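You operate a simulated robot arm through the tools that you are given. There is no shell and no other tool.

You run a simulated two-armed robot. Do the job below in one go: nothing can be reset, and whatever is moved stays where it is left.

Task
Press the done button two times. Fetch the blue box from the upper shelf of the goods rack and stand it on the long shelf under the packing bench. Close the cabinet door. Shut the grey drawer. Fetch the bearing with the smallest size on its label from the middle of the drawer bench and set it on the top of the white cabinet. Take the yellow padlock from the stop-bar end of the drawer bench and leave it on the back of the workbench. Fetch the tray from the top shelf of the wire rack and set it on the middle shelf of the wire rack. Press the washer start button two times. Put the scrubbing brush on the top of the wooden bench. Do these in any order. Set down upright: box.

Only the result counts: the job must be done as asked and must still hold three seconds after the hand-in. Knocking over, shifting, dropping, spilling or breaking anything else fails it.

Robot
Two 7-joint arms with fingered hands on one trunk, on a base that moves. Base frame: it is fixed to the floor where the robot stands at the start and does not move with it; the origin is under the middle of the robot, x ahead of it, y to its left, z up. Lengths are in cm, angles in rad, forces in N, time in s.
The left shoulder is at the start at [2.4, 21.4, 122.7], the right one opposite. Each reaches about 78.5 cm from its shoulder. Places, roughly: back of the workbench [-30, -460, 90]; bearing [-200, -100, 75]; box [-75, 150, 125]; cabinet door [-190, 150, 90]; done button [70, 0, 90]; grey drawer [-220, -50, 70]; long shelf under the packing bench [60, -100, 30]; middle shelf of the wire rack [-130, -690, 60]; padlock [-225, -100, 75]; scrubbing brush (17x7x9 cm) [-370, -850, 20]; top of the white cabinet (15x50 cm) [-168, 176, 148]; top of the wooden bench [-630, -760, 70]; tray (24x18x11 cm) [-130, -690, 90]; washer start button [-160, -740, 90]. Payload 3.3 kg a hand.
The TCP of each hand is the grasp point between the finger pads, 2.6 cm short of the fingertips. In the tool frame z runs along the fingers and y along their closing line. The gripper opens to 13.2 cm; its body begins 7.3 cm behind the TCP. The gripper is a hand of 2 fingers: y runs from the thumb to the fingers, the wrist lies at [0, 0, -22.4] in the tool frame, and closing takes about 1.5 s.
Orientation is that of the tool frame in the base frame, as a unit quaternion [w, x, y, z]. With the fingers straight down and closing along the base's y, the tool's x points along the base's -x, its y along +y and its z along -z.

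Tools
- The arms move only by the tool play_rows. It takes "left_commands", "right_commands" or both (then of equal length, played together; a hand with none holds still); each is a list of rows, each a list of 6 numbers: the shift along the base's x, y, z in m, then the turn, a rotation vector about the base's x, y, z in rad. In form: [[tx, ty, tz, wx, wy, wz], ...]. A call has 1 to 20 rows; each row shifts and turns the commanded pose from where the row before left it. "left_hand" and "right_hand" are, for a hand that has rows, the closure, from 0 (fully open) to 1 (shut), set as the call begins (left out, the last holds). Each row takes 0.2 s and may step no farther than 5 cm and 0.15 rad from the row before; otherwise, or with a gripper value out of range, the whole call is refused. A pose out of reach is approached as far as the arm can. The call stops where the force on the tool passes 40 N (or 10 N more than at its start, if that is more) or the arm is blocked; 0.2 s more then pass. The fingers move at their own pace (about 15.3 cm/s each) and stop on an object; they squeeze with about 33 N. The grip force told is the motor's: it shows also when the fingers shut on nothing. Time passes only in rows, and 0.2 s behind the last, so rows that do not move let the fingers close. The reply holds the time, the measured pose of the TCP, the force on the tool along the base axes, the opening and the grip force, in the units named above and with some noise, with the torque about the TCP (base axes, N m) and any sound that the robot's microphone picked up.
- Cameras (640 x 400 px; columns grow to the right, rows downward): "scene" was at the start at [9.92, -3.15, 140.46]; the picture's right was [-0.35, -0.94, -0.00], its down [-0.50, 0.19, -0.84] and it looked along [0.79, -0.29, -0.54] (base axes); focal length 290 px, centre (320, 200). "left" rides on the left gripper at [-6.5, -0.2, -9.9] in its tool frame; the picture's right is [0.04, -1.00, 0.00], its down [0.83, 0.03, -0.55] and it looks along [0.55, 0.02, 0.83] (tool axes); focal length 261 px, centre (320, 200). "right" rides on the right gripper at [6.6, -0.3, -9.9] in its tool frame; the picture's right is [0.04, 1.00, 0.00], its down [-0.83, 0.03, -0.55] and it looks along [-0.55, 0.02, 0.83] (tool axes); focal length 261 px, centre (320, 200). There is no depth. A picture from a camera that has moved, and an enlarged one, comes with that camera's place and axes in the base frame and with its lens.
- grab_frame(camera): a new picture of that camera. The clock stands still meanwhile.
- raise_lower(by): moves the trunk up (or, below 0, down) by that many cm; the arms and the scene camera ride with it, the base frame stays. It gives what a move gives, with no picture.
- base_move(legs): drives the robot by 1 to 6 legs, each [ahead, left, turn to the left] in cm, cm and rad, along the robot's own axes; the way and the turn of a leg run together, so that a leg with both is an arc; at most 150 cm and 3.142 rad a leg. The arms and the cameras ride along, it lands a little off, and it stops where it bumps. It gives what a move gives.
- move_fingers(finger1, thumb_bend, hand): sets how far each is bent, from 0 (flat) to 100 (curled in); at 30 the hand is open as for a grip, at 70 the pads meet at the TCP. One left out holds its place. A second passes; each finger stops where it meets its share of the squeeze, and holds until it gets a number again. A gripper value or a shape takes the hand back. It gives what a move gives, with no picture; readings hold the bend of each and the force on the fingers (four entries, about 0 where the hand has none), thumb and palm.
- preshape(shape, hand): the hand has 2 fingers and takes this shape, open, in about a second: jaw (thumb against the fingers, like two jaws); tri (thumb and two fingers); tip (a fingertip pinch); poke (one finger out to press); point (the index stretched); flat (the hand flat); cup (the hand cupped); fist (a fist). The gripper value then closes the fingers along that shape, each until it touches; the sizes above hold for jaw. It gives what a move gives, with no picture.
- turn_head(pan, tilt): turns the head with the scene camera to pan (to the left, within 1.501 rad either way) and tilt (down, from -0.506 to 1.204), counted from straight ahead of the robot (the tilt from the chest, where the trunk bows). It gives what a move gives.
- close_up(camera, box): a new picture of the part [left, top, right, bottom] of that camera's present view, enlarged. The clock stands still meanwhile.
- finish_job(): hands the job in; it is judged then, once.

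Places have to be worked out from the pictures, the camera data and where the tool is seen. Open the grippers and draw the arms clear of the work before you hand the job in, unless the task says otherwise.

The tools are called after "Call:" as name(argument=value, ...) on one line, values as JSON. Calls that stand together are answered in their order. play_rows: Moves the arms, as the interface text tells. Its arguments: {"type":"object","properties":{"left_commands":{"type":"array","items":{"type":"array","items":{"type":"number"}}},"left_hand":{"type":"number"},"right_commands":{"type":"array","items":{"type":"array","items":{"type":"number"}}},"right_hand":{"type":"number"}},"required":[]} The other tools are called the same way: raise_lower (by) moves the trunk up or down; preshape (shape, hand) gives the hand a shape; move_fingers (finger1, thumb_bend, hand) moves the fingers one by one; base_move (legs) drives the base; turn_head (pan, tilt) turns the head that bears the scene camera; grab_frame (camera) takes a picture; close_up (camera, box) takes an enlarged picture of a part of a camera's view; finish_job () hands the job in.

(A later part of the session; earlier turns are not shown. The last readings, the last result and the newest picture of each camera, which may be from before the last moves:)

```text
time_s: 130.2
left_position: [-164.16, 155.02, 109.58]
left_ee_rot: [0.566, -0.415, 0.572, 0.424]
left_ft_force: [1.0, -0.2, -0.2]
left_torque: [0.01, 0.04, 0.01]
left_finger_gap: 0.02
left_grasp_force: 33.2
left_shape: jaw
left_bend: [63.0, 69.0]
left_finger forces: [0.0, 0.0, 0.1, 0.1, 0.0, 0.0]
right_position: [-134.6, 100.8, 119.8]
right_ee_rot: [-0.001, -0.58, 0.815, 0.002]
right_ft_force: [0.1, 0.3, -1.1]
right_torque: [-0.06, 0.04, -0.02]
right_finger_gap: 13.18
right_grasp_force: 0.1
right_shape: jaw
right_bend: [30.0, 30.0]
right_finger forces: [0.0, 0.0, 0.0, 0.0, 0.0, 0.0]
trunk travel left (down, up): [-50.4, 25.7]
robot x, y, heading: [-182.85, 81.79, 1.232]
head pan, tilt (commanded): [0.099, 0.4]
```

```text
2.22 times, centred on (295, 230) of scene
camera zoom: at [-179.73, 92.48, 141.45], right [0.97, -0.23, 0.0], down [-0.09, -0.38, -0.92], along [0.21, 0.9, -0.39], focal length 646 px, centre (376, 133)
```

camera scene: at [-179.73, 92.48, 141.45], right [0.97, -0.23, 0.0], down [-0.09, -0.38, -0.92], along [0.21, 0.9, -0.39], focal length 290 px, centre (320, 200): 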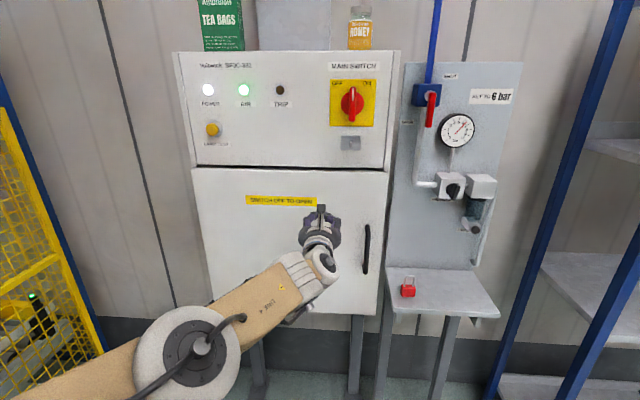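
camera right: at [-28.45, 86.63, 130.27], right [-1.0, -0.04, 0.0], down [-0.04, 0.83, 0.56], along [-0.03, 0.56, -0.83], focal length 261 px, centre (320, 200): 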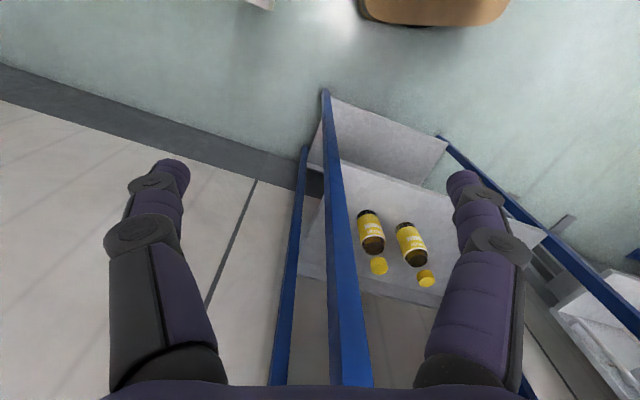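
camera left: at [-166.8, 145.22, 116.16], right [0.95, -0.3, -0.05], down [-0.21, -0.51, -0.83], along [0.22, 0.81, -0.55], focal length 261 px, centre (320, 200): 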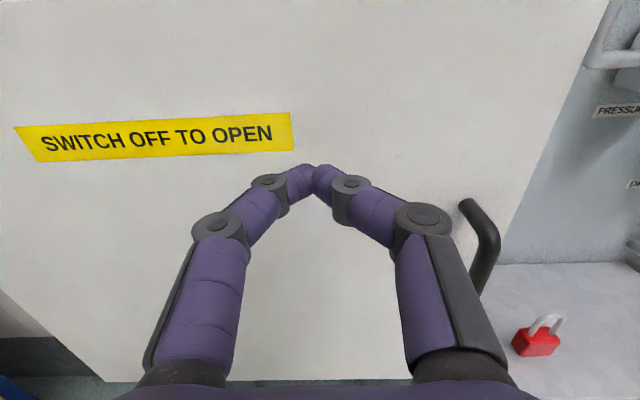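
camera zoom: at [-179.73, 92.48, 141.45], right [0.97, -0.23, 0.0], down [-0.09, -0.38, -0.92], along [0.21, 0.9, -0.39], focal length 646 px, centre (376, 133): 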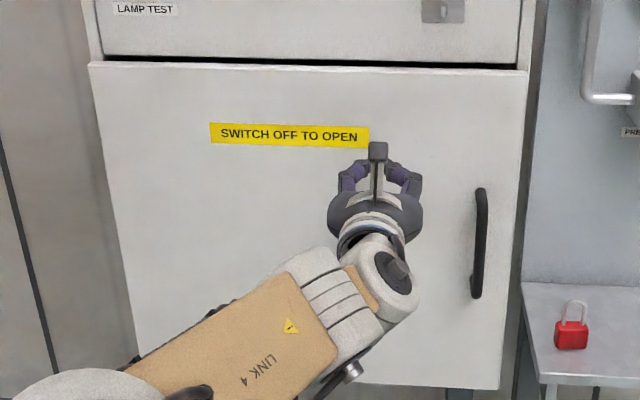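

Appears shut or nearly; I press a little more to be sure, reading the force.

Call:
base_move(legs=[[3, 0, 0]])

Call:
close_up(camera="scene", box=[170, 120, 420, 320])

```text
time_s: 131.0
left_position: [-163.34, 157.93, 109.63]
left_ee_rot: [0.567, -0.416, 0.571, 0.423]
left_ft_force: [1.4, 0.0, 0.1]
left_torque: [0.03, -0.03, 0.01]
left_finger_gap: 0.0
left_grasp_force: 33.1
left_shape: jaw
left_bend: [63.0, 69.0]
left_finger forces: [0.0, 0.0, 0.0, 0.0, 0.0, 0.0]
right_position: [-133.75, 103.72, 119.81]
right_ee_rot: [0.0, -0.581, 0.814, 0.0]
right_ft_force: [0.0, 0.4, -0.3]
right_torque: [0.0, 0.03, 0.04]
right_finger_gap: 13.18
right_grasp_force: 0.1
right_shape: jaw
right_bend: [30.0, 30.0]
right_finger forces: [0.0, 0.1, 0.0, 0.0, 0.0, 0.0]
trunk travel left (down, up): [-50.4, 25.7]
robot x, y, heading: [-181.71, 84.57, 1.236]
head pan, tilt (commanded): [0.099, 0.4]
```

```text
2.00 times, centred on (295, 220) of scene
camera zoom: at [-178.82, 95.4, 141.45], right [0.97, -0.23, 0.0], down [-0.09, -0.38, -0.92], along [0.21, 0.9, -0.39], focal length 581 px, centre (370, 160)
```

zoom: 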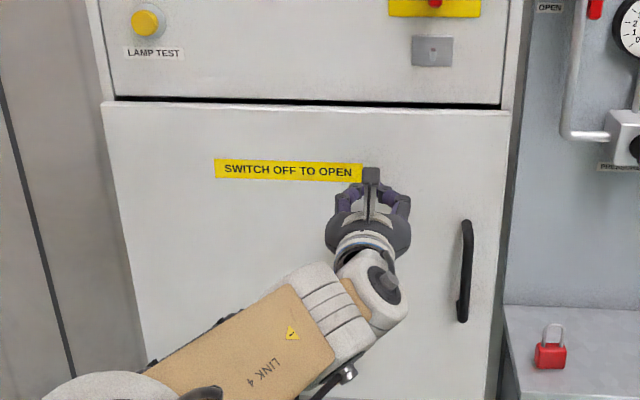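

Still no resistance; I push a bit further.

Call:
base_move(legs=[[2.5, 0, 0]])

Call:
close_up(camera="scene", box=[170, 120, 420, 320])

```text
time_s: 132.0
left_position: [-162.83, 160.19, 109.82]
left_ee_rot: [0.567, -0.416, 0.569, 0.427]
left_ft_force: [0.6, 0.5, 0.3]
left_torque: [-0.02, 0.01, 0.06]
left_finger_gap: 0.0
left_grasp_force: 32.9
left_shape: jaw
left_bend: [66.0, 69.0]
left_finger forces: [0.0, 0.1, 0.0, 0.1, 0.0, 0.0]
right_position: [-133.02, 105.65, 119.88]
right_ee_rot: [0.001, -0.58, 0.815, 0.003]
right_ft_force: [0.8, -0.3, 0.6]
right_torque: [0.03, -0.01, -0.01]
right_finger_gap: 13.16
right_grasp_force: 0.2
right_shape: jaw
right_bend: [30.0, 30.0]
right_finger forces: [0.0, 0.0, 0.0, 0.0, 0.1, 0.0]
trunk travel left (down, up): [-50.4, 25.7]
robot x, y, heading: [-180.43, 87.0, 1.239]
head pan, tilt (commanded): [0.099, 0.4]
stopped in leg 1: the force on the tool passed its limit at 65 N (the readings are from after the stop); the commanded pose is now the measured one
```

```text
2.00 times, centred on (295, 220) of scene
camera zoom: at [-178.12, 97.47, 141.49], right [0.97, -0.23, 0.0], down [-0.09, -0.38, -0.92], along [0.21, 0.9, -0.39], focal length 581 px, centre (370, 160)
```

zoom: 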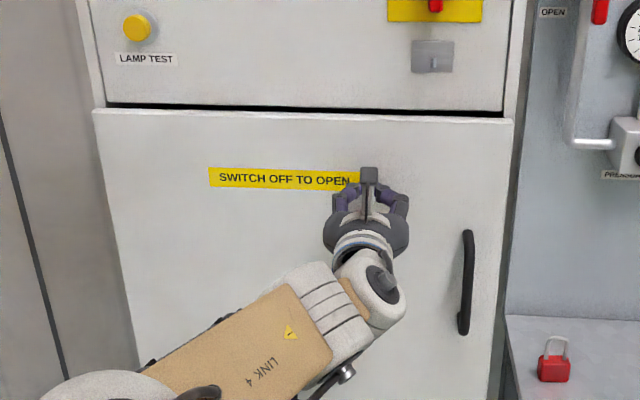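

The door hit its stop (force limit), so it is shut. I back away and verify.

Call:
base_move(legs=[[-35, 0, 0]])

Call:
grab_frame(camera="scene")

```text
time_s: 134.3
left_position: [-174.37, 126.7, 109.82]
left_ee_rot: [0.568, -0.415, 0.57, 0.425]
left_ft_force: [0.7, -0.3, -0.6]
left_torque: [-0.03, -0.04, 0.0]
left_finger_gap: 0.01
left_grasp_force: 33.0
left_shape: jaw
left_bend: [66.0, 69.0]
left_finger forces: [0.0, 0.0, 0.0, 0.0, 0.0, 0.1]
right_position: [-144.7, 72.38, 119.94]
right_ee_rot: [0.0, -0.579, 0.815, 0.002]
right_ft_force: [0.4, 0.2, 0.0]
right_torque: [0.03, 0.02, 0.0]
right_finger_gap: 13.2
right_grasp_force: 0.1
right_shape: jaw
right_bend: [30.0, 30.0]
right_finger forces: [0.0, 0.0, 0.0, 0.1, 0.0, 0.0]
trunk travel left (down, up): [-50.4, 25.7]
robot x, y, heading: [-192.48, 53.66, 1.232]
head pan, tilt (commanded): [0.099, 0.4]
```

```text
taken
camera scene: at [-189.73, 63.97, 141.49], right [0.97, -0.23, 0.0], down [-0.09, -0.38, -0.92], along [0.21, 0.9, -0.39], focal length 290 px, centre (320, 200)
```

scene: 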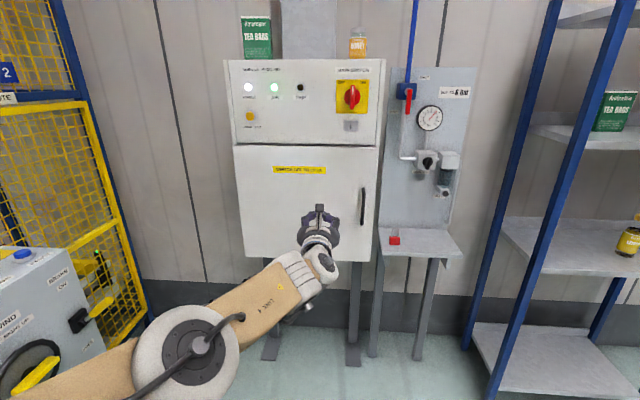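

Cabinet door is closed. Now I fold the left hand back to fingers-down near the body before turning to the drawer bench.

Call:
play_rows(left_commands=[[-0.0107, -0.0302, 0, 0, 0, 0], [-0.0107, -0.0302, 0, -0.1, 0.035, 0], [-0.0107, -0.0302, 0, -0.135, 0.0475, 0], [-0.0107, -0.0302, 0, -0.135, 0.0475, 0], [-0.0107, -0.0302, 0, -0.135, 0.0475, 0], [-0.0107, -0.0302, 0, -0.135, 0.0475, 0], [-0.0107, -0.0302, 0, -0.135, 0.0475, 0], [-0.0107, -0.0302, 0, -0.135, 0.0475, 0], [-0.0107, -0.0302, 0, -0.135, 0.0475, 0], [-0.0107, -0.0302, 0, -0.135, 0.0475, 0], [-0.0107, -0.0302, 0, -0.135, 0.0475, 0], [0, 0, 0, -0.135, 0.0475, 0]], left_hand=0)

Call:
base_move(legs=[[-12, 0, 0], [0, 0, -3.14]])

Call:
turn_head(pan=0.0, tilt=0.5)

Call:
grab_frame(camera="scene")

```text
time_s: 136.9
left_position: [-186.02, 93.68, 109.95]
left_ee_rot: [0.005, -0.572, 0.82, 0.028]
left_ft_force: [0.1, -0.2, 0.2]
left_torque: [0.0, 0.0, 0.03]
left_finger_gap: 13.2
left_grasp_force: 0.0
left_shape: jaw
left_bend: [30.0, 30.0]
left_finger forces: [0.1, 0.1, 0.0, 0.0, 0.0, 0.1]
right_position: [-144.38, 72.37, 119.84]
right_ee_rot: [0.0, -0.579, 0.815, 0.002]
right_ft_force: [0.3, 0.7, 0.0]
right_torque: [0.01, 0.01, 0.03]
right_finger_gap: 13.22
right_grasp_force: 0.0
right_shape: jaw
right_bend: [30.0, 30.0]
right_finger forces: [0.0, 0.0, 0.0, 0.0, 0.0, 0.0]
trunk travel left (down, up): [-50.4, 25.7]
robot x, y, heading: [-192.2, 53.76, 1.235]
head pan, tilt (commanded): [0.099, 0.4]
```

```text
time_s: 145.4
left_position: [-201.22, 2.0, 109.81]
left_ee_rot: [0.029, 0.808, 0.588, -0.004]
left_ft_force: [-0.5, 0.1, 0.1]
left_torque: [0.02, 0.0, -0.02]
left_finger_gap: 13.2
left_grasp_force: 0.0
left_shape: jaw
left_bend: [30.0, 30.0]
left_finger forces: [0.0, 0.0, 0.0, 0.0, 0.1, 0.0]
right_position: [-243.51, 21.62, 119.75]
right_ee_rot: [0.003, 0.805, 0.594, 0.0]
right_ft_force: [0.2, -0.3, 0.0]
right_torque: [0.02, 0.0, -0.01]
right_finger_gap: 13.17
right_grasp_force: 0.1
right_shape: jaw
right_bend: [30.0, 30.0]
right_finger forces: [0.0, 0.0, 0.1, 0.0, 0.0, 0.0]
trunk travel left (down, up): [-50.4, 25.7]
robot x, y, heading: [-196.15, 42.07, -1.871]
head pan, tilt (commanded): [0.099, 0.4]
```

```text
time_s: 146.1
left_position: [-201.07, 1.96, 109.79]
left_ee_rot: [0.029, 0.809, 0.587, -0.004]
left_ft_force: [0.6, 0.6, 0.6]
left_torque: [-0.02, 0.03, -0.02]
left_finger_gap: 13.2
left_grasp_force: 0.1
left_shape: jaw
left_bend: [30.0, 30.0]
left_finger forces: [0.1, 0.0, 0.1, 0.0, 0.0, 0.1]
right_position: [-243.41, 21.63, 119.91]
right_ee_rot: [0.002, 0.804, 0.595, 0.001]
right_ft_force: [-0.2, 0.4, -0.7]
right_torque: [0.02, 0.02, 0.01]
right_finger_gap: 13.2
right_grasp_force: 0.0
right_shape: jaw
right_bend: [30.0, 30.0]
right_finger forces: [0.0, 0.0, 0.0, 0.0, 0.0, 0.1]
trunk travel left (down, up): [-50.4, 25.7]
robot x, y, heading: [-196.61, 42.06, -1.871]
head pan, tilt (commanded): [0.0, 0.499]
```

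```text
taken
camera scene: at [-199.5, 31.94, 140.57], right [-0.96, 0.29, 0.0], down [0.14, 0.46, -0.88], along [-0.26, -0.84, -0.48], focal length 290 px, centre (320, 200)
```

scene: 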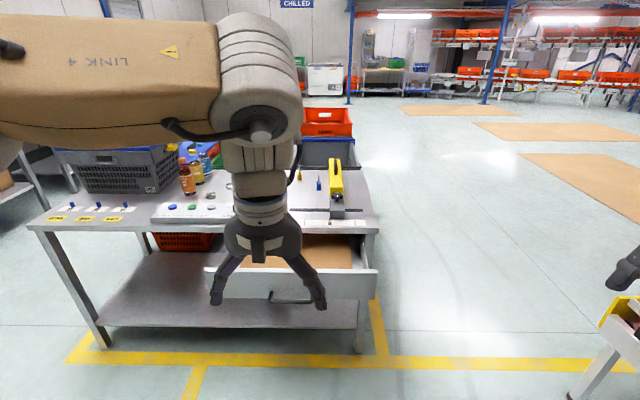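

The drawer bench is in front, drawer facing me. The left arm blocks the view, so I move it aside and look again.

Call:
play_rows(left_commands=[[0.046, -0.014, 0.0, 0, 0, 0], [0.046, -0.014, 0.0, 0, 0, 0], [0.046, -0.014, 0.0, 0, 0, 0], [0.046, -0.014, 0, 0, 0, 0], [0.046, -0.014, 0, 0, 0, 0]])

Call:
grab_frame(camera="scene")

Call:
close_up(camera="scene", box=[130, 130, 390, 300])

```text
time_s: 147.3
left_position: [-177.83, -5.12, 109.68]
left_ee_rot: [0.028, 0.809, 0.587, -0.005]
left_ft_force: [-0.6, 0.3, -0.2]
left_torque: [0.01, 0.03, -0.02]
left_finger_gap: 13.19
left_grasp_force: 0.0
left_shape: jaw
left_bend: [30.0, 30.0]
left_finger forces: [0.1, 0.0, 0.0, 0.0, 0.1, 0.0]
right_position: [-243.29, 21.63, 119.83]
right_ee_rot: [0.002, 0.804, 0.594, 0.0]
right_ft_force: [0.0, -0.3, -0.2]
right_torque: [0.01, 0.02, -0.04]
right_finger_gap: 13.17
right_grasp_force: 0.0
right_shape: jaw
right_bend: [30.0, 30.0]
right_finger forces: [0.0, 0.0, 0.1, 0.0, 0.0, 0.1]
trunk travel left (down, up): [-50.4, 25.7]
robot x, y, heading: [-196.46, 42.15, -1.869]
head pan, tilt (commanded): [0.0, 0.499]
```

```text
taken
camera scene: at [-199.36, 31.94, 140.57], right [-0.96, 0.29, 0.0], down [0.14, 0.46, -0.88], along [-0.26, -0.84, -0.48], focal length 290 px, centre (320, 200)
```

scene: 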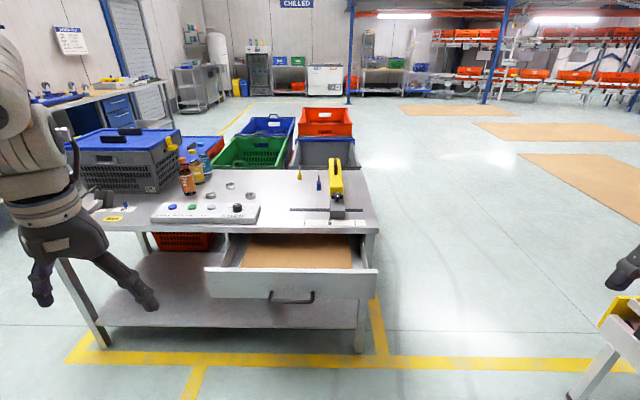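

```text
2.35 times, centred on (260, 215) of scene
camera zoom: at [-199.36, 31.94, 140.57], right [-0.96, 0.29, 0.0], down [0.14, 0.46, -0.88], along [-0.26, -0.84, -0.48], focal length 684 px, centre (461, 165)
```

zoom: 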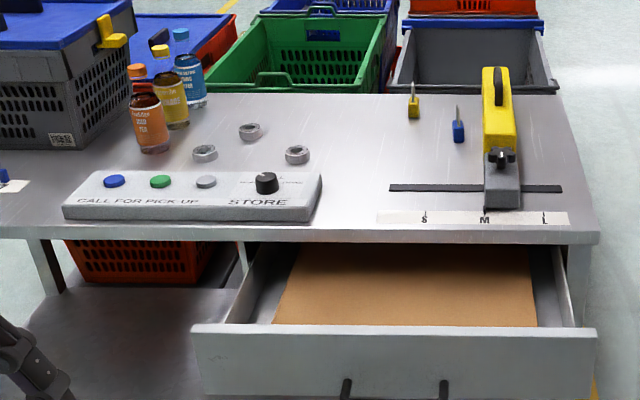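

The drawer is open about 15 cm; its front panel runs from about [-183,-58] to [-243,-38]. I lower the trunk and set the right hand as a forward-pointing fist at drawer height.

Call:
raise_lower(by=-40)

Call:
play_rows(right_commands=[[0.012, -0.02, -0.012, -0.1364, 0.0422, 0], [0.012, -0.02, -0.012, -0.1364, 0.0422, 0], [0.012, -0.02, -0.012, -0.1364, 0.0422, 0], [0.012, -0.02, -0.012, -0.1364, 0.0422, 0], [0.012, -0.02, -0.012, -0.1364, 0.0422, 0], [0.012, -0.02, -0.012, -0.1364, 0.0422, 0], [0.012, -0.02, -0.012, -0.1364, 0.0422, 0], [0.012, -0.02, -0.012, -0.1364, 0.0422, 0], [0.012, -0.02, -0.012, -0.1364, 0.0422, 0], [0.012, -0.02, -0.012, -0.1364, 0.0422, 0], [0.012, -0.02, -0.012, -0.1364, 0.0422, 0]], right_hand=1)

Call:
turn_head(pan=-0.1, tilt=0.6)

Call:
grab_frame(camera="scene")

```text
time_s: 151.1
left_position: [-178.06, -5.14, 69.87]
left_ee_rot: [0.028, 0.808, 0.588, -0.004]
left_ft_force: [0.2, -0.4, 0.5]
left_torque: [0.0, -0.02, -0.03]
left_finger_gap: 13.18
left_grasp_force: 0.1
left_shape: jaw
left_bend: [30.0, 30.0]
left_finger forces: [0.0, 0.0, 0.1, 0.0, 0.0, 0.0]
right_position: [-243.36, 21.65, 79.81]
right_ee_rot: [0.002, 0.805, 0.594, 0.0]
right_ft_force: [0.2, -0.5, 0.1]
right_torque: [0.0, 0.03, 0.01]
right_finger_gap: 13.19
right_grasp_force: 0.0
right_shape: jaw
right_bend: [30.0, 30.0]
right_finger forces: [0.1, 0.0, 0.0, 0.0, 0.0, 0.0]
trunk travel left (down, up): [-10.4, 65.7]
robot x, y, heading: [-196.38, 42.43, -1.87]
head pan, tilt (commanded): [0.0, 0.499]
```

```text
time_s: 153.5
left_position: [-178.12, -5.02, 69.83]
left_ee_rot: [0.029, 0.808, 0.588, -0.002]
left_ft_force: [-0.2, 0.7, -0.5]
left_torque: [-0.02, -0.03, -0.02]
left_finger_gap: 13.17
left_grasp_force: 0.2
left_shape: jaw
left_bend: [30.0, 30.0]
left_finger forces: [0.0, 0.1, 0.1, 0.0, 0.0, 0.0]
right_position: [-237.41, -4.94, 69.24]
right_ee_rot: [-0.421, -0.567, -0.419, 0.57]
right_ft_force: [0.7, 0.5, -0.6]
right_torque: [-0.02, -0.02, 0.04]
right_finger_gap: 0.01
right_grasp_force: 33.0
right_shape: jaw
right_bend: [62.0, 70.0]
right_finger forces: [0.0, 0.0, 0.0, 0.1, 0.0, 0.0]
right hand out of reach, approached as far as the arm can: row 5, 6, 7, 8, 9, 11
trunk travel left (down, up): [-10.4, 65.7]
robot x, y, heading: [-196.46, 42.44, -1.866]
head pan, tilt (commanded): [0.0, 0.499]
```

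```text
time_s: 154.2
left_position: [-178.19, -5.09, 69.87]
left_ee_rot: [0.029, 0.808, 0.588, -0.003]
left_ft_force: [-0.2, 0.4, -0.1]
left_torque: [0.0, 0.01, 0.0]
left_finger_gap: 13.19
left_grasp_force: 0.0
left_shape: jaw
left_bend: [30.0, 30.0]
left_finger forces: [0.1, 0.0, 0.0, 0.0, 0.1, 0.0]
right_position: [-237.25, -5.13, 69.25]
right_ee_rot: [-0.42, -0.568, -0.42, 0.569]
right_ft_force: [-0.1, -1.4, 0.7]
right_torque: [0.0, 0.01, -0.03]
right_finger_gap: 0.0
right_grasp_force: 33.0
right_shape: jaw
right_bend: [62.0, 70.0]
right_finger forces: [0.0, 0.0, 0.1, 0.0, 0.1, 0.1]
trunk travel left (down, up): [-10.4, 65.7]
robot x, y, heading: [-196.34, 42.12, -1.869]
head pan, tilt (commanded): [-0.099, 0.6]
```

```text
taken
camera scene: at [-202.75, 24.3, 98.93], right [-0.92, 0.39, 0.0], down [0.22, 0.52, -0.83], along [-0.32, -0.76, -0.56], focal length 290 px, centre (320, 200)
```

scene: 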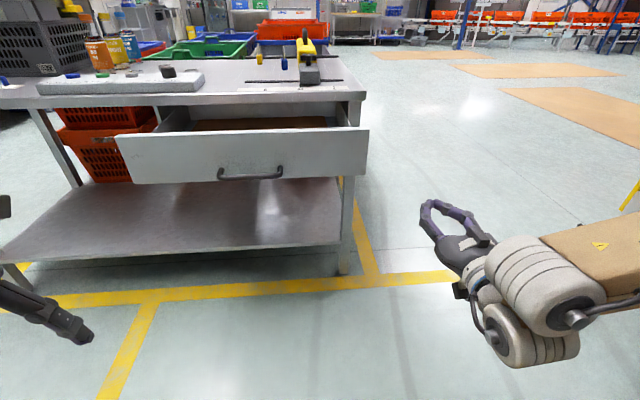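

The right fist is level at z=69. I strafe left 25 cm and drive up to the drawer panel, right of its handle.

Call:
base_move(legs=[[0, 25, 0], [20, 0, 0]])

Call:
grab_frame(camera="scene")

```text
time_s: 157.2
left_position: [-160.35, -31.26, 69.88]
left_ee_rot: [0.029, 0.81, 0.586, -0.005]
left_ft_force: [0.6, -0.2, 0.4]
left_torque: [-0.02, 0.04, 0.01]
left_finger_gap: 13.21
left_grasp_force: 0.1
left_shape: jaw
left_bend: [30.0, 30.0]
left_finger forces: [0.0, 0.1, 0.0, 0.1, 0.0, 0.0]
right_position: [-219.57, -31.24, 69.31]
right_ee_rot: [-0.419, -0.568, -0.419, 0.571]
right_ft_force: [0.0, -0.6, -1.9]
right_torque: [0.04, -0.02, -0.02]
right_finger_gap: 0.02
right_grasp_force: 32.9
right_shape: jaw
right_bend: [62.0, 70.0]
right_finger forces: [0.0, 0.0, 0.0, 0.1, 0.0, 0.0]
trunk travel left (down, up): [-10.4, 65.7]
robot x, y, heading: [-178.35, 15.85, -1.873]
head pan, tilt (commanded): [-0.099, 0.6]
```

```text
taken
camera scene: at [-184.96, -1.94, 98.93], right [-0.92, 0.39, 0.0], down [0.22, 0.52, -0.82], along [-0.32, -0.76, -0.57], focal length 290 px, centre (320, 200)
```

scene: 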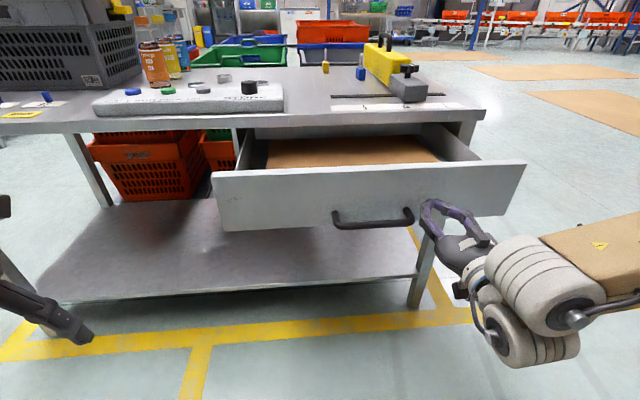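

The fist is just right of the handle in front of the panel. I drive forward to push the drawer.

Call:
base_move(legs=[[17, 0, 0]])

Call:
grab_frame(camera="scene")

```text
time_s: 158.6
left_position: [-165.71, -47.85, 69.85]
left_ee_rot: [0.029, 0.812, 0.583, -0.004]
left_ft_force: [0.3, -0.5, -0.4]
left_torque: [-0.02, 0.04, -0.02]
left_finger_gap: 13.19
left_grasp_force: 0.3
left_shape: jaw
left_bend: [30.0, 30.0]
left_finger forces: [0.0, 0.0, 0.1, 0.0, 0.0, 0.0]
right_position: [-224.97, -47.16, 69.2]
right_ee_rot: [-0.418, -0.569, -0.418, 0.572]
right_ft_force: [-0.7, 1.0, -1.3]
right_torque: [-0.01, 0.01, 0.03]
right_finger_gap: 0.01
right_grasp_force: 33.3
right_shape: jaw
right_bend: [63.0, 70.0]
right_finger forces: [0.0, 0.1, 0.0, 0.0, 0.0, 0.1]
trunk travel left (down, up): [-10.4, 65.7]
robot x, y, heading: [-183.69, -0.53, -1.883]
head pan, tilt (commanded): [-0.099, 0.6]
```

```text
taken
camera scene: at [-190.18, -18.19, 98.93], right [-0.92, 0.4, 0.0], down [0.22, 0.52, -0.82], along [-0.33, -0.76, -0.57], focal length 290 px, centre (320, 200)
```

scene: 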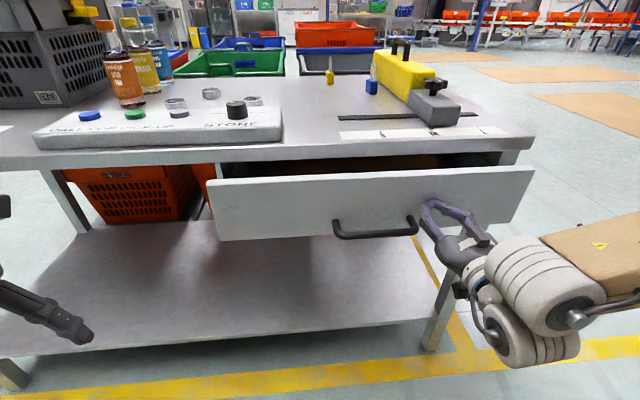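

The drawer is sliding in. I continue pushing.

Call:
base_move(legs=[[8, 0, 0]])

Call:
grab_frame(camera="scene")

```text
time_s: 159.8
left_position: [-168.11, -54.83, 69.73]
left_ee_rot: [0.029, 0.812, 0.583, -0.004]
left_ft_force: [-0.3, -0.4, 0.5]
left_torque: [0.0, 0.03, 0.0]
left_finger_gap: 13.19
left_grasp_force: 0.2
left_shape: jaw
left_bend: [30.0, 30.0]
left_finger forces: [0.0, 0.0, 0.1, 0.1, 0.0, 0.0]
right_position: [-227.17, -54.18, 69.19]
right_ee_rot: [-0.419, -0.569, -0.419, 0.57]
right_ft_force: [2.0, 4.1, 1.6]
right_torque: [-0.03, 0.0, -0.04]
right_finger_gap: 0.03
right_grasp_force: 32.6
right_shape: jaw
right_bend: [64.0, 70.0]
right_finger forces: [0.0, 0.0, 0.0, 0.1, 0.1, 0.0]
trunk travel left (down, up): [-10.4, 65.7]
robot x, y, heading: [-185.68, -7.65, -1.88]
head pan, tilt (commanded): [-0.099, 0.6]
stopped in leg 1: the force on the tool passed its limit at 65 N (the readings are from after the stop); the commanded pose is now the measured one
```

```text
taken
camera scene: at [-192.44, -25.28, 98.93], right [-0.92, 0.4, 0.0], down [0.22, 0.52, -0.83], along [-0.33, -0.76, -0.56], focal length 290 px, centre (320, 200)
```

scene: 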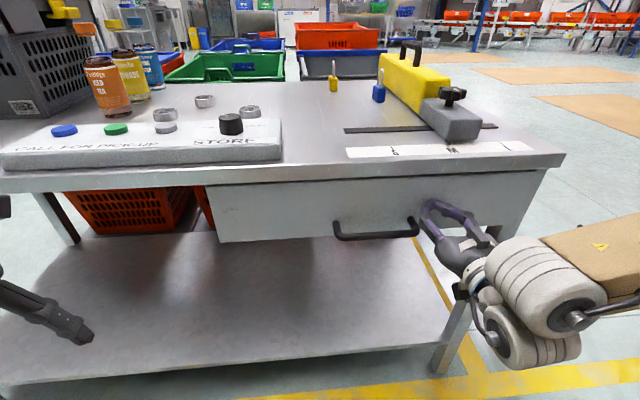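

The push hit a firm stop; the drawer looks shut. I back off and inspect.

Call:
base_move(legs=[[-20, 0, 0]])

Call:
grab_frame(camera="scene")

Call:
close_up(camera="scene", box=[180, 60, 540, 280])

```text
time_s: 161.4
left_position: [-161.97, -35.62, 69.76]
left_ee_rot: [0.029, 0.81, 0.586, -0.004]
left_ft_force: [-0.1, -0.5, 0.2]
left_torque: [-0.03, 0.0, 0.0]
left_finger_gap: 13.2
left_grasp_force: 0.2
left_shape: jaw
left_bend: [30.0, 30.0]
left_finger forces: [0.0, 0.0, 0.0, 0.0, 0.0, 0.0]
right_position: [-220.74, -35.25, 69.26]
right_ee_rot: [-0.42, -0.567, -0.421, 0.569]
right_ft_force: [0.1, 0.1, -0.3]
right_torque: [0.0, -0.03, -0.03]
right_finger_gap: 0.01
right_grasp_force: 32.5
right_shape: jaw
right_bend: [64.0, 70.0]
right_finger forces: [0.0, 0.0, 0.0, 0.1, 0.1, 0.0]
trunk travel left (down, up): [-10.4, 65.7]
robot x, y, heading: [-179.78, 11.57, -1.87]
head pan, tilt (commanded): [-0.099, 0.6]
```

```text
taken
camera scene: at [-186.32, -6.19, 98.92], right [-0.92, 0.39, 0.0], down [0.22, 0.52, -0.82], along [-0.32, -0.76, -0.57], focal length 290 px, centre (320, 200)
```

scene: 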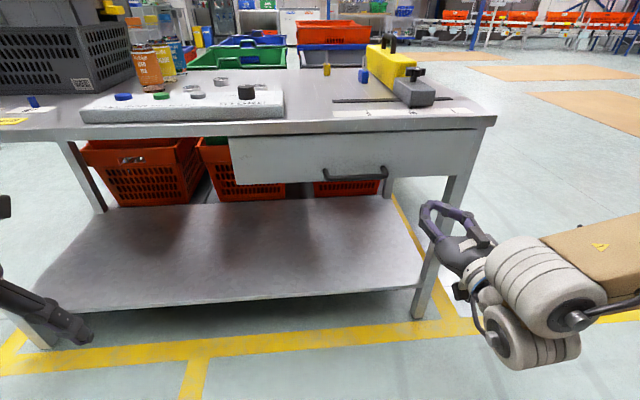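

```text
1.78 times, centred on (360, 170) of scene
camera zoom: at [-186.32, -6.19, 98.92], right [-0.92, 0.39, 0.0], down [0.22, 0.52, -0.82], along [-0.32, -0.76, -0.57], focal length 516 px, centre (249, 253)
```

zoom: 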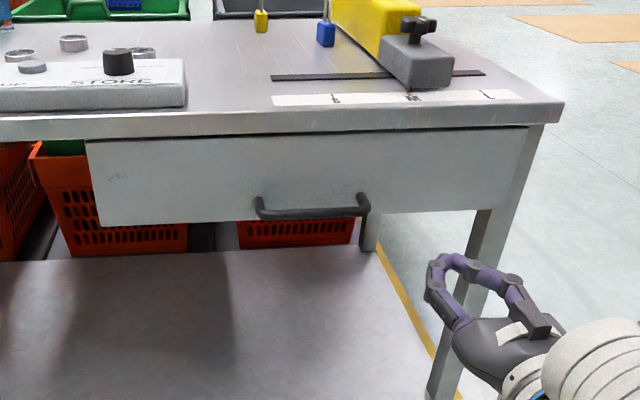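

The drawer is shut. Now the bearings: I raise the trunk somewhat and look closely at their labels.

Call:
raise_lower(by=40)

Call:
turn_head(pan=0.1, tilt=0.6)

Call:
grab_frame(camera="scene")

```text
time_s: 165.2
left_position: [-161.77, -35.71, 109.9]
left_ee_rot: [0.028, 0.81, 0.586, -0.005]
left_ft_force: [0.7, -1.2, -0.4]
left_torque: [-0.01, 0.02, -0.01]
left_finger_gap: 13.22
left_grasp_force: 0.0
left_shape: jaw
left_bend: [30.0, 30.0]
left_finger forces: [0.0, 0.0, 0.0, 0.1, 0.0, 0.1]
right_position: [-219.73, -31.48, 123.03]
right_ee_rot: [-0.471, -0.487, -0.362, 0.64]
right_ft_force: [-0.2, 0.0, 0.0]
right_torque: [-0.03, -0.02, -0.02]
right_finger_gap: 0.01
right_grasp_force: 33.1
right_shape: jaw
right_bend: [64.0, 70.0]
right_finger forces: [0.0, 0.0, 0.0, 0.1, 0.1, 0.0]
trunk travel left (down, up): [-50.4, 25.7]
robot x, y, heading: [-180.01, 11.71, -1.872]
head pan, tilt (commanded): [-0.099, 0.6]
```

```text
time_s: 165.9
left_position: [-161.81, -35.65, 109.84]
left_ee_rot: [0.029, 0.81, 0.586, -0.003]
left_ft_force: [0.5, -0.7, -0.4]
left_torque: [-0.04, 0.02, -0.02]
left_finger_gap: 13.21
left_grasp_force: 0.0
left_shape: jaw
left_bend: [30.0, 30.0]
left_finger forces: [0.1, 0.1, 0.0, 0.0, 0.0, 0.0]
right_position: [-219.59, -31.64, 123.13]
right_ee_rot: [-0.472, -0.487, -0.361, 0.64]
right_ft_force: [-1.1, 0.2, 0.2]
right_torque: [0.03, 0.03, 0.02]
right_finger_gap: 0.01
right_grasp_force: 33.2
right_shape: jaw
right_bend: [64.0, 70.0]
right_finger forces: [0.0, 0.0, 0.0, 0.0, 0.0, 0.0]
trunk travel left (down, up): [-50.4, 25.7]
robot x, y, heading: [-180.13, 11.91, -1.872]
head pan, tilt (commanded): [0.099, 0.6]
```

```text
taken
camera scene: at [-182.1, 1.48, 139.66], right [-0.98, 0.2, 0.0], down [0.11, 0.55, -0.82], along [-0.17, -0.81, -0.57], focal length 290 px, centre (320, 200)
```

scene: 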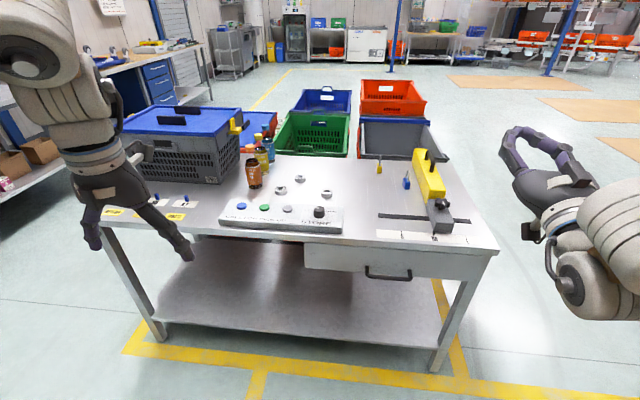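

Call:
close_up(camera="scene", box=[260, 165, 350, 220])

Call:
close_up(camera="scene", box=[350, 140, 470, 240])

```text
7.11 times, centred on (305, 192) of scene
camera zoom: at [-182.1, 1.48, 139.66], right [-0.98, 0.2, 0.0], down [0.11, 0.55, -0.82], along [-0.17, -0.81, -0.57], focal length 2066 px, centre (427, 253)
```

zoom: 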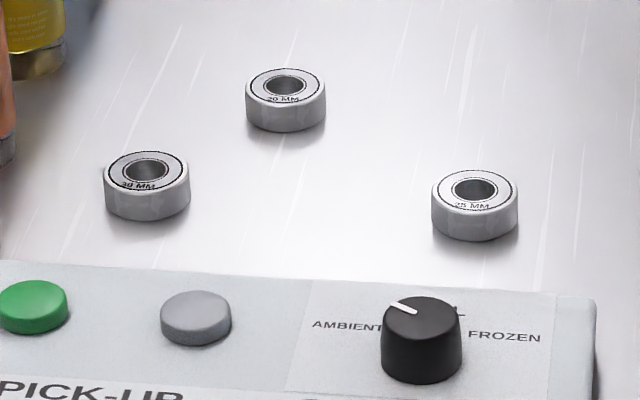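

```text
4.00 times, centred on (410, 190) of scene
camera zoom: at [-182.1, 1.48, 139.66], right [-0.98, 0.2, 0.0], down [0.11, 0.55, -0.82], along [-0.17, -0.81, -0.57], focal length 1162 px, centre (-40, 240)
```

zoom: 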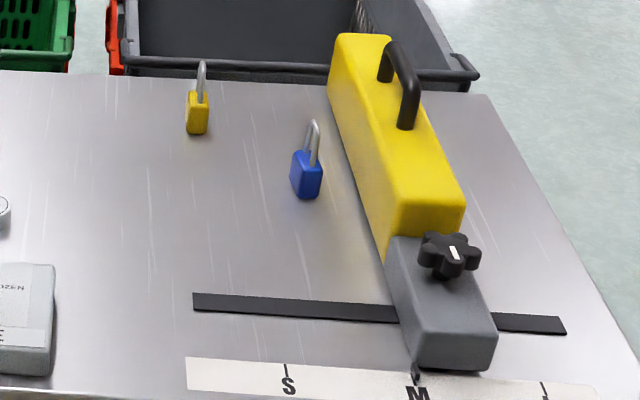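

I zoom further to read each label.

Call:
close_up(camera="scene", box=[292, 172, 310, 186])

Call:
close_up(camera="scene", box=[272, 184, 290, 198])

Call:
close_up(camera="scene", box=[318, 186, 336, 200])

```text
16.00 times, centred on (301, 179) of scene
camera zoom: at [-182.1, 1.48, 139.66], right [-0.98, 0.2, 0.0], down [0.11, 0.55, -0.82], along [-0.17, -0.81, -0.57], focal length 4648 px, centre (624, 536)
```

zoom: 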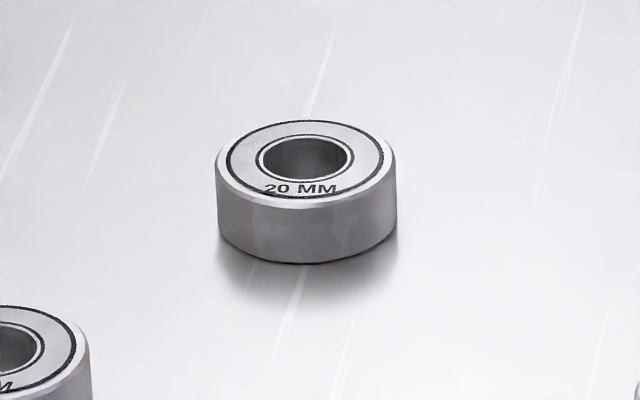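

```text
16.00 times, centred on (281, 191) of scene
camera zoom: at [-182.1, 1.48, 139.66], right [-0.98, 0.2, 0.0], down [0.11, 0.55, -0.82], along [-0.17, -0.81, -0.57], focal length 4648 px, centre (944, 344)
```

zoom: 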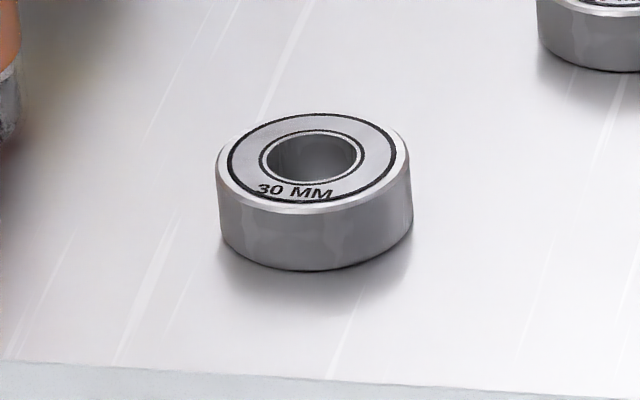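

```text
16.00 times, centred on (327, 193) of scene
camera zoom: at [-182.1, 1.48, 139.66], right [-0.98, 0.2, 0.0], down [0.11, 0.55, -0.82], along [-0.17, -0.81, -0.57], focal length 4648 px, centre (208, 312)
```

zoom: 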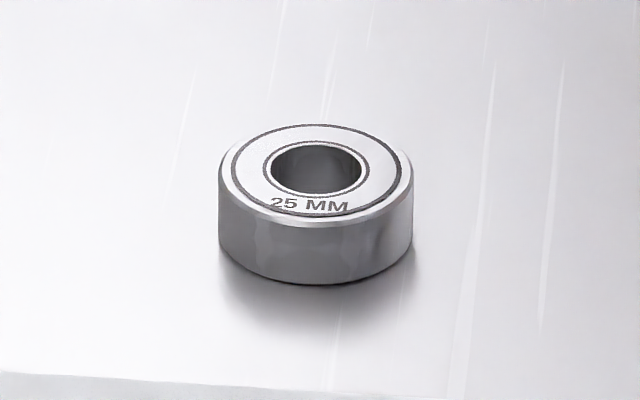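

The 20 MM bearing (rear one, about [-195.1,-103.1], top z≈79) is the smallest. I drive up to the bench.

Call:
base_move(legs=[[42, 0, 0]])

Call:
raise_lower(by=-25)

Call:
turn_head(pan=0.1, tilt=0.75)

Call:
grab_frame(camera="scene")

```text
time_s: 168.5
left_position: [-173.42, -75.05, 109.69]
left_ee_rot: [0.028, 0.807, 0.589, -0.003]
left_ft_force: [0.8, 0.7, 0.8]
left_torque: [0.03, 0.0, 0.03]
left_finger_gap: 13.17
left_grasp_force: 0.1
left_shape: jaw
left_bend: [30.0, 30.0]
left_finger forces: [0.0, 0.0, 0.0, 0.1, 0.0, 0.1]
right_position: [-231.37, -71.53, 123.0]
right_ee_rot: [-0.475, -0.485, -0.364, 0.638]
right_ft_force: [-0.3, 0.4, -0.2]
right_torque: [-0.03, 0.0, 0.0]
right_finger_gap: 0.02
right_grasp_force: 32.9
right_shape: jaw
right_bend: [64.0, 70.0]
right_finger forces: [0.0, 0.0, 0.0, 0.0, 0.0, 0.1]
trunk travel left (down, up): [-50.4, 25.7]
robot x, y, heading: [-191.94, -27.93, -1.863]
head pan, tilt (commanded): [0.099, 0.6]
```

```text
time_s: 171.1
left_position: [-173.49, -75.13, 84.83]
left_ee_rot: [0.029, 0.807, 0.589, -0.004]
left_ft_force: [0.1, 0.5, 0.5]
left_torque: [0.01, 0.03, 0.01]
left_finger_gap: 13.2
left_grasp_force: 0.0
left_shape: jaw
left_bend: [30.0, 30.0]
left_finger forces: [0.0, 0.1, 0.0, 0.1, 0.0, 0.1]
right_position: [-231.3, -71.57, 98.17]
right_ee_rot: [-0.475, -0.485, -0.364, 0.638]
right_ft_force: [0.0, -0.1, 0.3]
right_torque: [0.01, 0.03, 0.02]
right_finger_gap: 0.01
right_grasp_force: 33.0
right_shape: jaw
right_bend: [64.0, 70.0]
right_finger forces: [0.0, 0.0, 0.0, 0.0, 0.1, 0.0]
trunk travel left (down, up): [-25.4, 50.7]
robot x, y, heading: [-191.96, -27.61, -1.865]
head pan, tilt (commanded): [0.099, 0.6]
```

```text
time_s: 171.8
left_position: [-173.47, -75.16, 84.88]
left_ee_rot: [0.029, 0.808, 0.589, -0.003]
left_ft_force: [0.1, -0.7, -0.7]
left_torque: [-0.01, -0.04, -0.03]
left_finger_gap: 13.2
left_grasp_force: 0.1
left_shape: jaw
left_bend: [30.0, 30.0]
left_finger forces: [0.0, 0.0, 0.1, 0.0, 0.0, 0.0]
right_position: [-231.37, -71.49, 98.07]
right_ee_rot: [-0.475, -0.485, -0.364, 0.638]
right_ft_force: [0.4, 0.4, 0.4]
right_torque: [0.02, 0.04, -0.03]
right_finger_gap: 0.01
right_grasp_force: 32.7
right_shape: jaw
right_bend: [64.0, 70.0]
right_finger forces: [0.0, 0.0, 0.0, 0.1, 0.0, 0.0]
trunk travel left (down, up): [-25.4, 50.7]
robot x, y, heading: [-192.16, -27.66, -1.865]
head pan, tilt (commanded): [0.099, 0.75]
```

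```text
taken
camera scene: at [-195.16, -41.28, 113.14], right [-0.98, 0.19, 0.0], down [0.13, 0.67, -0.73], along [-0.14, -0.72, -0.68], focal length 290 px, centre (320, 200)
```

scene: 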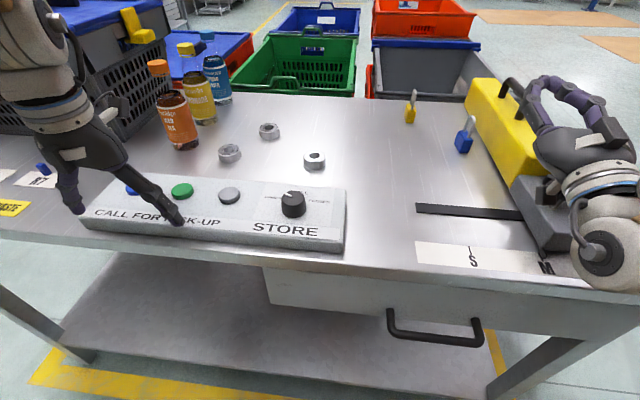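

Both hands are close above the bench; I raise the left and pull the right hand back from the stop-bar device.

Call:
play_rows(left_commands=[[0, 0, 0.03, 0, 0, 0], [0, 0, 0.03, 0, 0, 0], [0, 0, 0.03, 0, 0, 0], [0, 0, 0, 0, 0, 0], [0, 0, 0, 0, 0, 0], [0, 0, 0, 0, 0, 0]], right_commands=[[0.008, 0.025, 0.03, 0, 0, 0], [0.012, 0.038, 0.02, 0, 0, 0], [0.012, 0.038, 0.01, 0, 0, 0], [0.012, 0.038, 0, 0, 0, 0], [0.012, 0.038, 0, 0, 0, 0], [0.012, 0.038, 0, 0, 0, 0]])

Call:
grab_frame(camera="scene")

Call:
close_up(camera="scene", box=[140, 50, 360, 188])

```text
time_s: 173.2
left_position: [-173.69, -75.07, 93.72]
left_ee_rot: [0.029, 0.807, 0.589, -0.004]
left_ft_force: [-0.1, -0.3, -0.7]
left_torque: [0.01, -0.01, 0.03]
left_finger_gap: 13.18
left_grasp_force: 0.0
left_shape: jaw
left_bend: [30.0, 30.0]
left_finger forces: [0.0, 0.0, 0.1, 0.2, 0.1, 0.1]
right_position: [-230.22, -68.2, 101.69]
right_ee_rot: [-0.474, -0.486, -0.364, 0.638]
right_ft_force: [-0.6, 0.9, -1.0]
right_torque: [-0.01, -0.02, -0.01]
right_finger_gap: 0.0
right_grasp_force: 33.2
right_shape: jaw
right_bend: [64.0, 70.0]
right_finger forces: [0.0, 0.0, 0.0, 0.1, 0.0, 0.0]
right hand out of reach, approached as far as the arm can: row 2, 3, 4, 5, 6
trunk travel left (down, up): [-25.4, 50.7]
robot x, y, heading: [-192.18, -27.83, -1.864]
head pan, tilt (commanded): [0.099, 0.75]
```

```text
taken
camera scene: at [-195.17, -41.27, 113.14], right [-0.98, 0.19, 0.0], down [0.13, 0.67, -0.73], along [-0.14, -0.72, -0.68], focal length 290 px, centre (320, 200)
```

scene: 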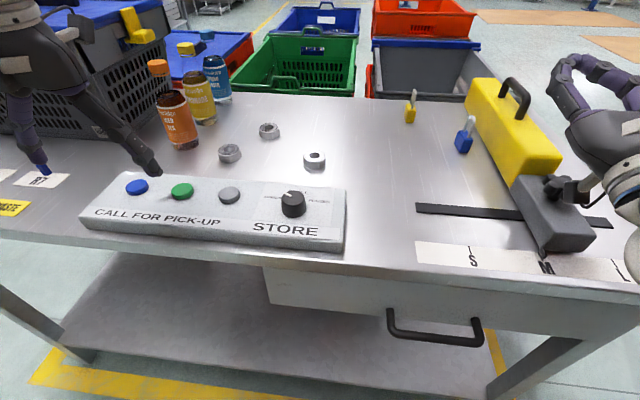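

```text
2.90 times, centred on (250, 119) of scene
camera zoom: at [-195.17, -41.27, 113.14], right [-0.98, 0.19, 0.0], down [0.13, 0.67, -0.73], along [-0.14, -0.72, -0.68], focal length 842 px, centre (523, 435)
```

zoom: 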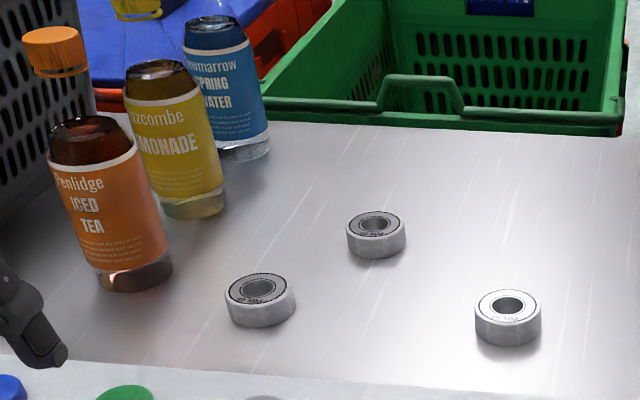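

The bearing position agrees at [-195.2,-103.3]. I move the left hand over it with a forward tilt, fingers partly closed.

Call:
play_rows(left_commands=[[-0.0397, 0.012, 0.01, 0, 0, 0], [-0.0397, 0.012, 0.01, 0, 0, 0], [-0.0397, 0.012, 0.0, 0, 0, 0], [-0.0117, -0.0387, -0.002, -0.0718, 0.0217, 0], [-0.0117, -0.0387, -0.006, -0.0718, 0.0217, 0], [-0.0117, -0.0387, -0.01, -0.0718, 0.0217, 0], [-0.0117, -0.0387, -0.01, -0.0718, 0.0217, 0], [-0.0117, -0.0387, -0.01, -0.0718, 0.0217, 0], [-0.0117, -0.0387, -0.01, -0.0718, 0.0217, 0], [-0.0117, -0.0387, -0.01, -0.0718, 0.0217, 0], [-0.0117, -0.0387, -0.01, -0.0718, 0.0217, 0]], left_hand=0.35)

Call:
grab_frame(camera="left")

Call:
grab_frame(camera="scene")

```text
time_s: 175.6
left_position: [-195.08, -99.06, 88.6]
left_ee_rot: [0.2, 0.766, 0.566, -0.232]
left_ft_force: [0.7, -0.3, -0.2]
left_torque: [-0.01, -0.03, 0.01]
left_finger_gap: 8.58
left_grasp_force: 0.1
left_shape: jaw
left_bend: [70.0, 63.0]
left_finger forces: [0.0, 0.0, 0.1, 0.1, 0.0, 0.1]
left hand out of reach, approached as far as the arm can: row 10, 11
right_position: [-230.2, -68.25, 101.57]
right_ee_rot: [-0.474, -0.485, -0.363, 0.639]
right_ft_force: [-0.5, -0.2, -0.6]
right_torque: [0.03, 0.03, -0.02]
right_finger_gap: 0.0
right_grasp_force: 32.8
right_shape: jaw
right_bend: [64.0, 70.0]
right_finger forces: [0.0, 0.0, 0.0, 0.0, 0.0, 0.1]
trunk travel left (down, up): [-25.4, 50.7]
robot x, y, heading: [-191.91, -28.1, -1.865]
head pan, tilt (commanded): [0.099, 0.75]
```

```text
taken
camera left: at [-195.74, -98.57, 100.42], right [-0.95, 0.31, -0.07], down [0.31, 0.95, -0.03], along [0.05, -0.05, -1.0], focal length 261 px, centre (320, 200)
```

left: 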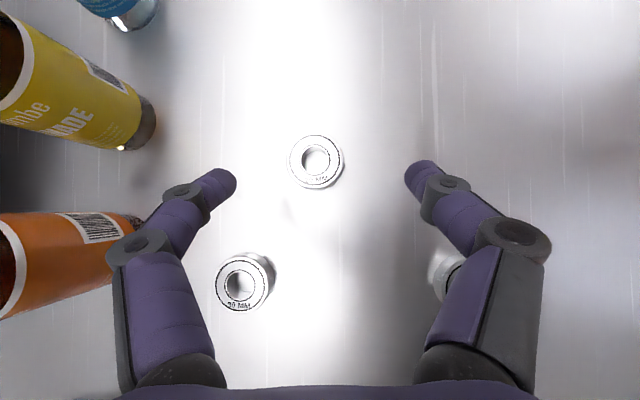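

```text
taken
camera scene: at [-195.16, -41.28, 113.14], right [-0.98, 0.19, 0.0], down [0.13, 0.67, -0.73], along [-0.14, -0.72, -0.68], focal length 290 px, centre (320, 200)
```

scene: 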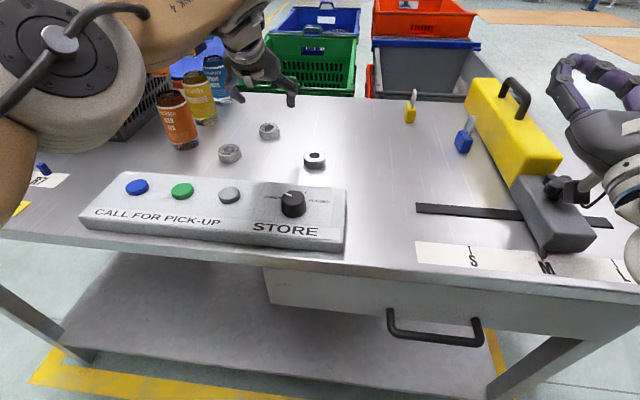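

The camera looks straight down on the 20 MM bearing between the fingers. I tilt a bit more for reach and come closer.

Call:
play_rows(left_commands=[[0.0, -0.009, -0.015, -0.0797, 0.024, 0], [0.0, -0.009, -0.015, -0.0797, 0.024, 0], [0.0, -0.008, -0.015, -0.0797, 0.024, 0]])

Call:
grab_frame(camera="left")

```text
time_s: 176.4
left_position: [-195.14, -101.62, 83.83]
left_ee_rot: [0.274, 0.724, 0.538, -0.333]
left_ft_force: [-0.2, 0.0, 0.3]
left_torque: [0.0, 0.02, -0.03]
left_finger_gap: 8.61
left_grasp_force: 0.2
left_shape: jaw
left_bend: [70.0, 63.0]
left_finger forces: [0.0, 0.1, 0.0, 0.0, 0.0, 0.0]
right_position: [-230.23, -68.21, 101.75]
right_ee_rot: [-0.475, -0.485, -0.365, 0.637]
right_ft_force: [-0.1, 0.3, 0.4]
right_torque: [0.01, -0.01, -0.02]
right_finger_gap: 0.0
right_grasp_force: 32.6
right_shape: jaw
right_bend: [64.0, 70.0]
right_finger forces: [0.1, 0.0, 0.0, 0.0, 0.0, 0.0]
trunk travel left (down, up): [-25.4, 50.7]
robot x, y, heading: [-192.17, -27.6, -1.861]
head pan, tilt (commanded): [0.099, 0.75]
```

```text
taken
camera left: at [-194.83, -98.04, 95.24], right [-0.95, 0.29, -0.07], down [0.3, 0.91, -0.3], along [-0.02, -0.31, -0.95], focal length 261 px, centre (320, 200)
```

left: 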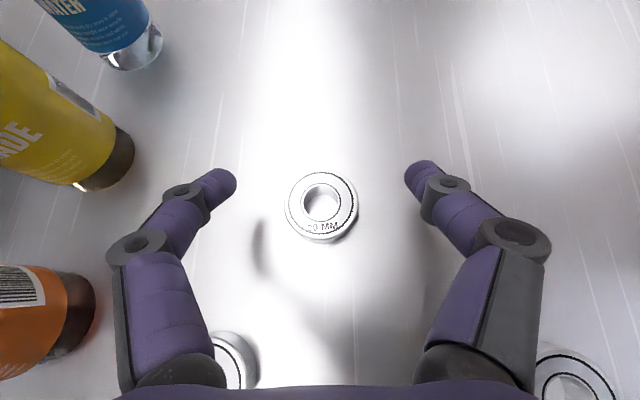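

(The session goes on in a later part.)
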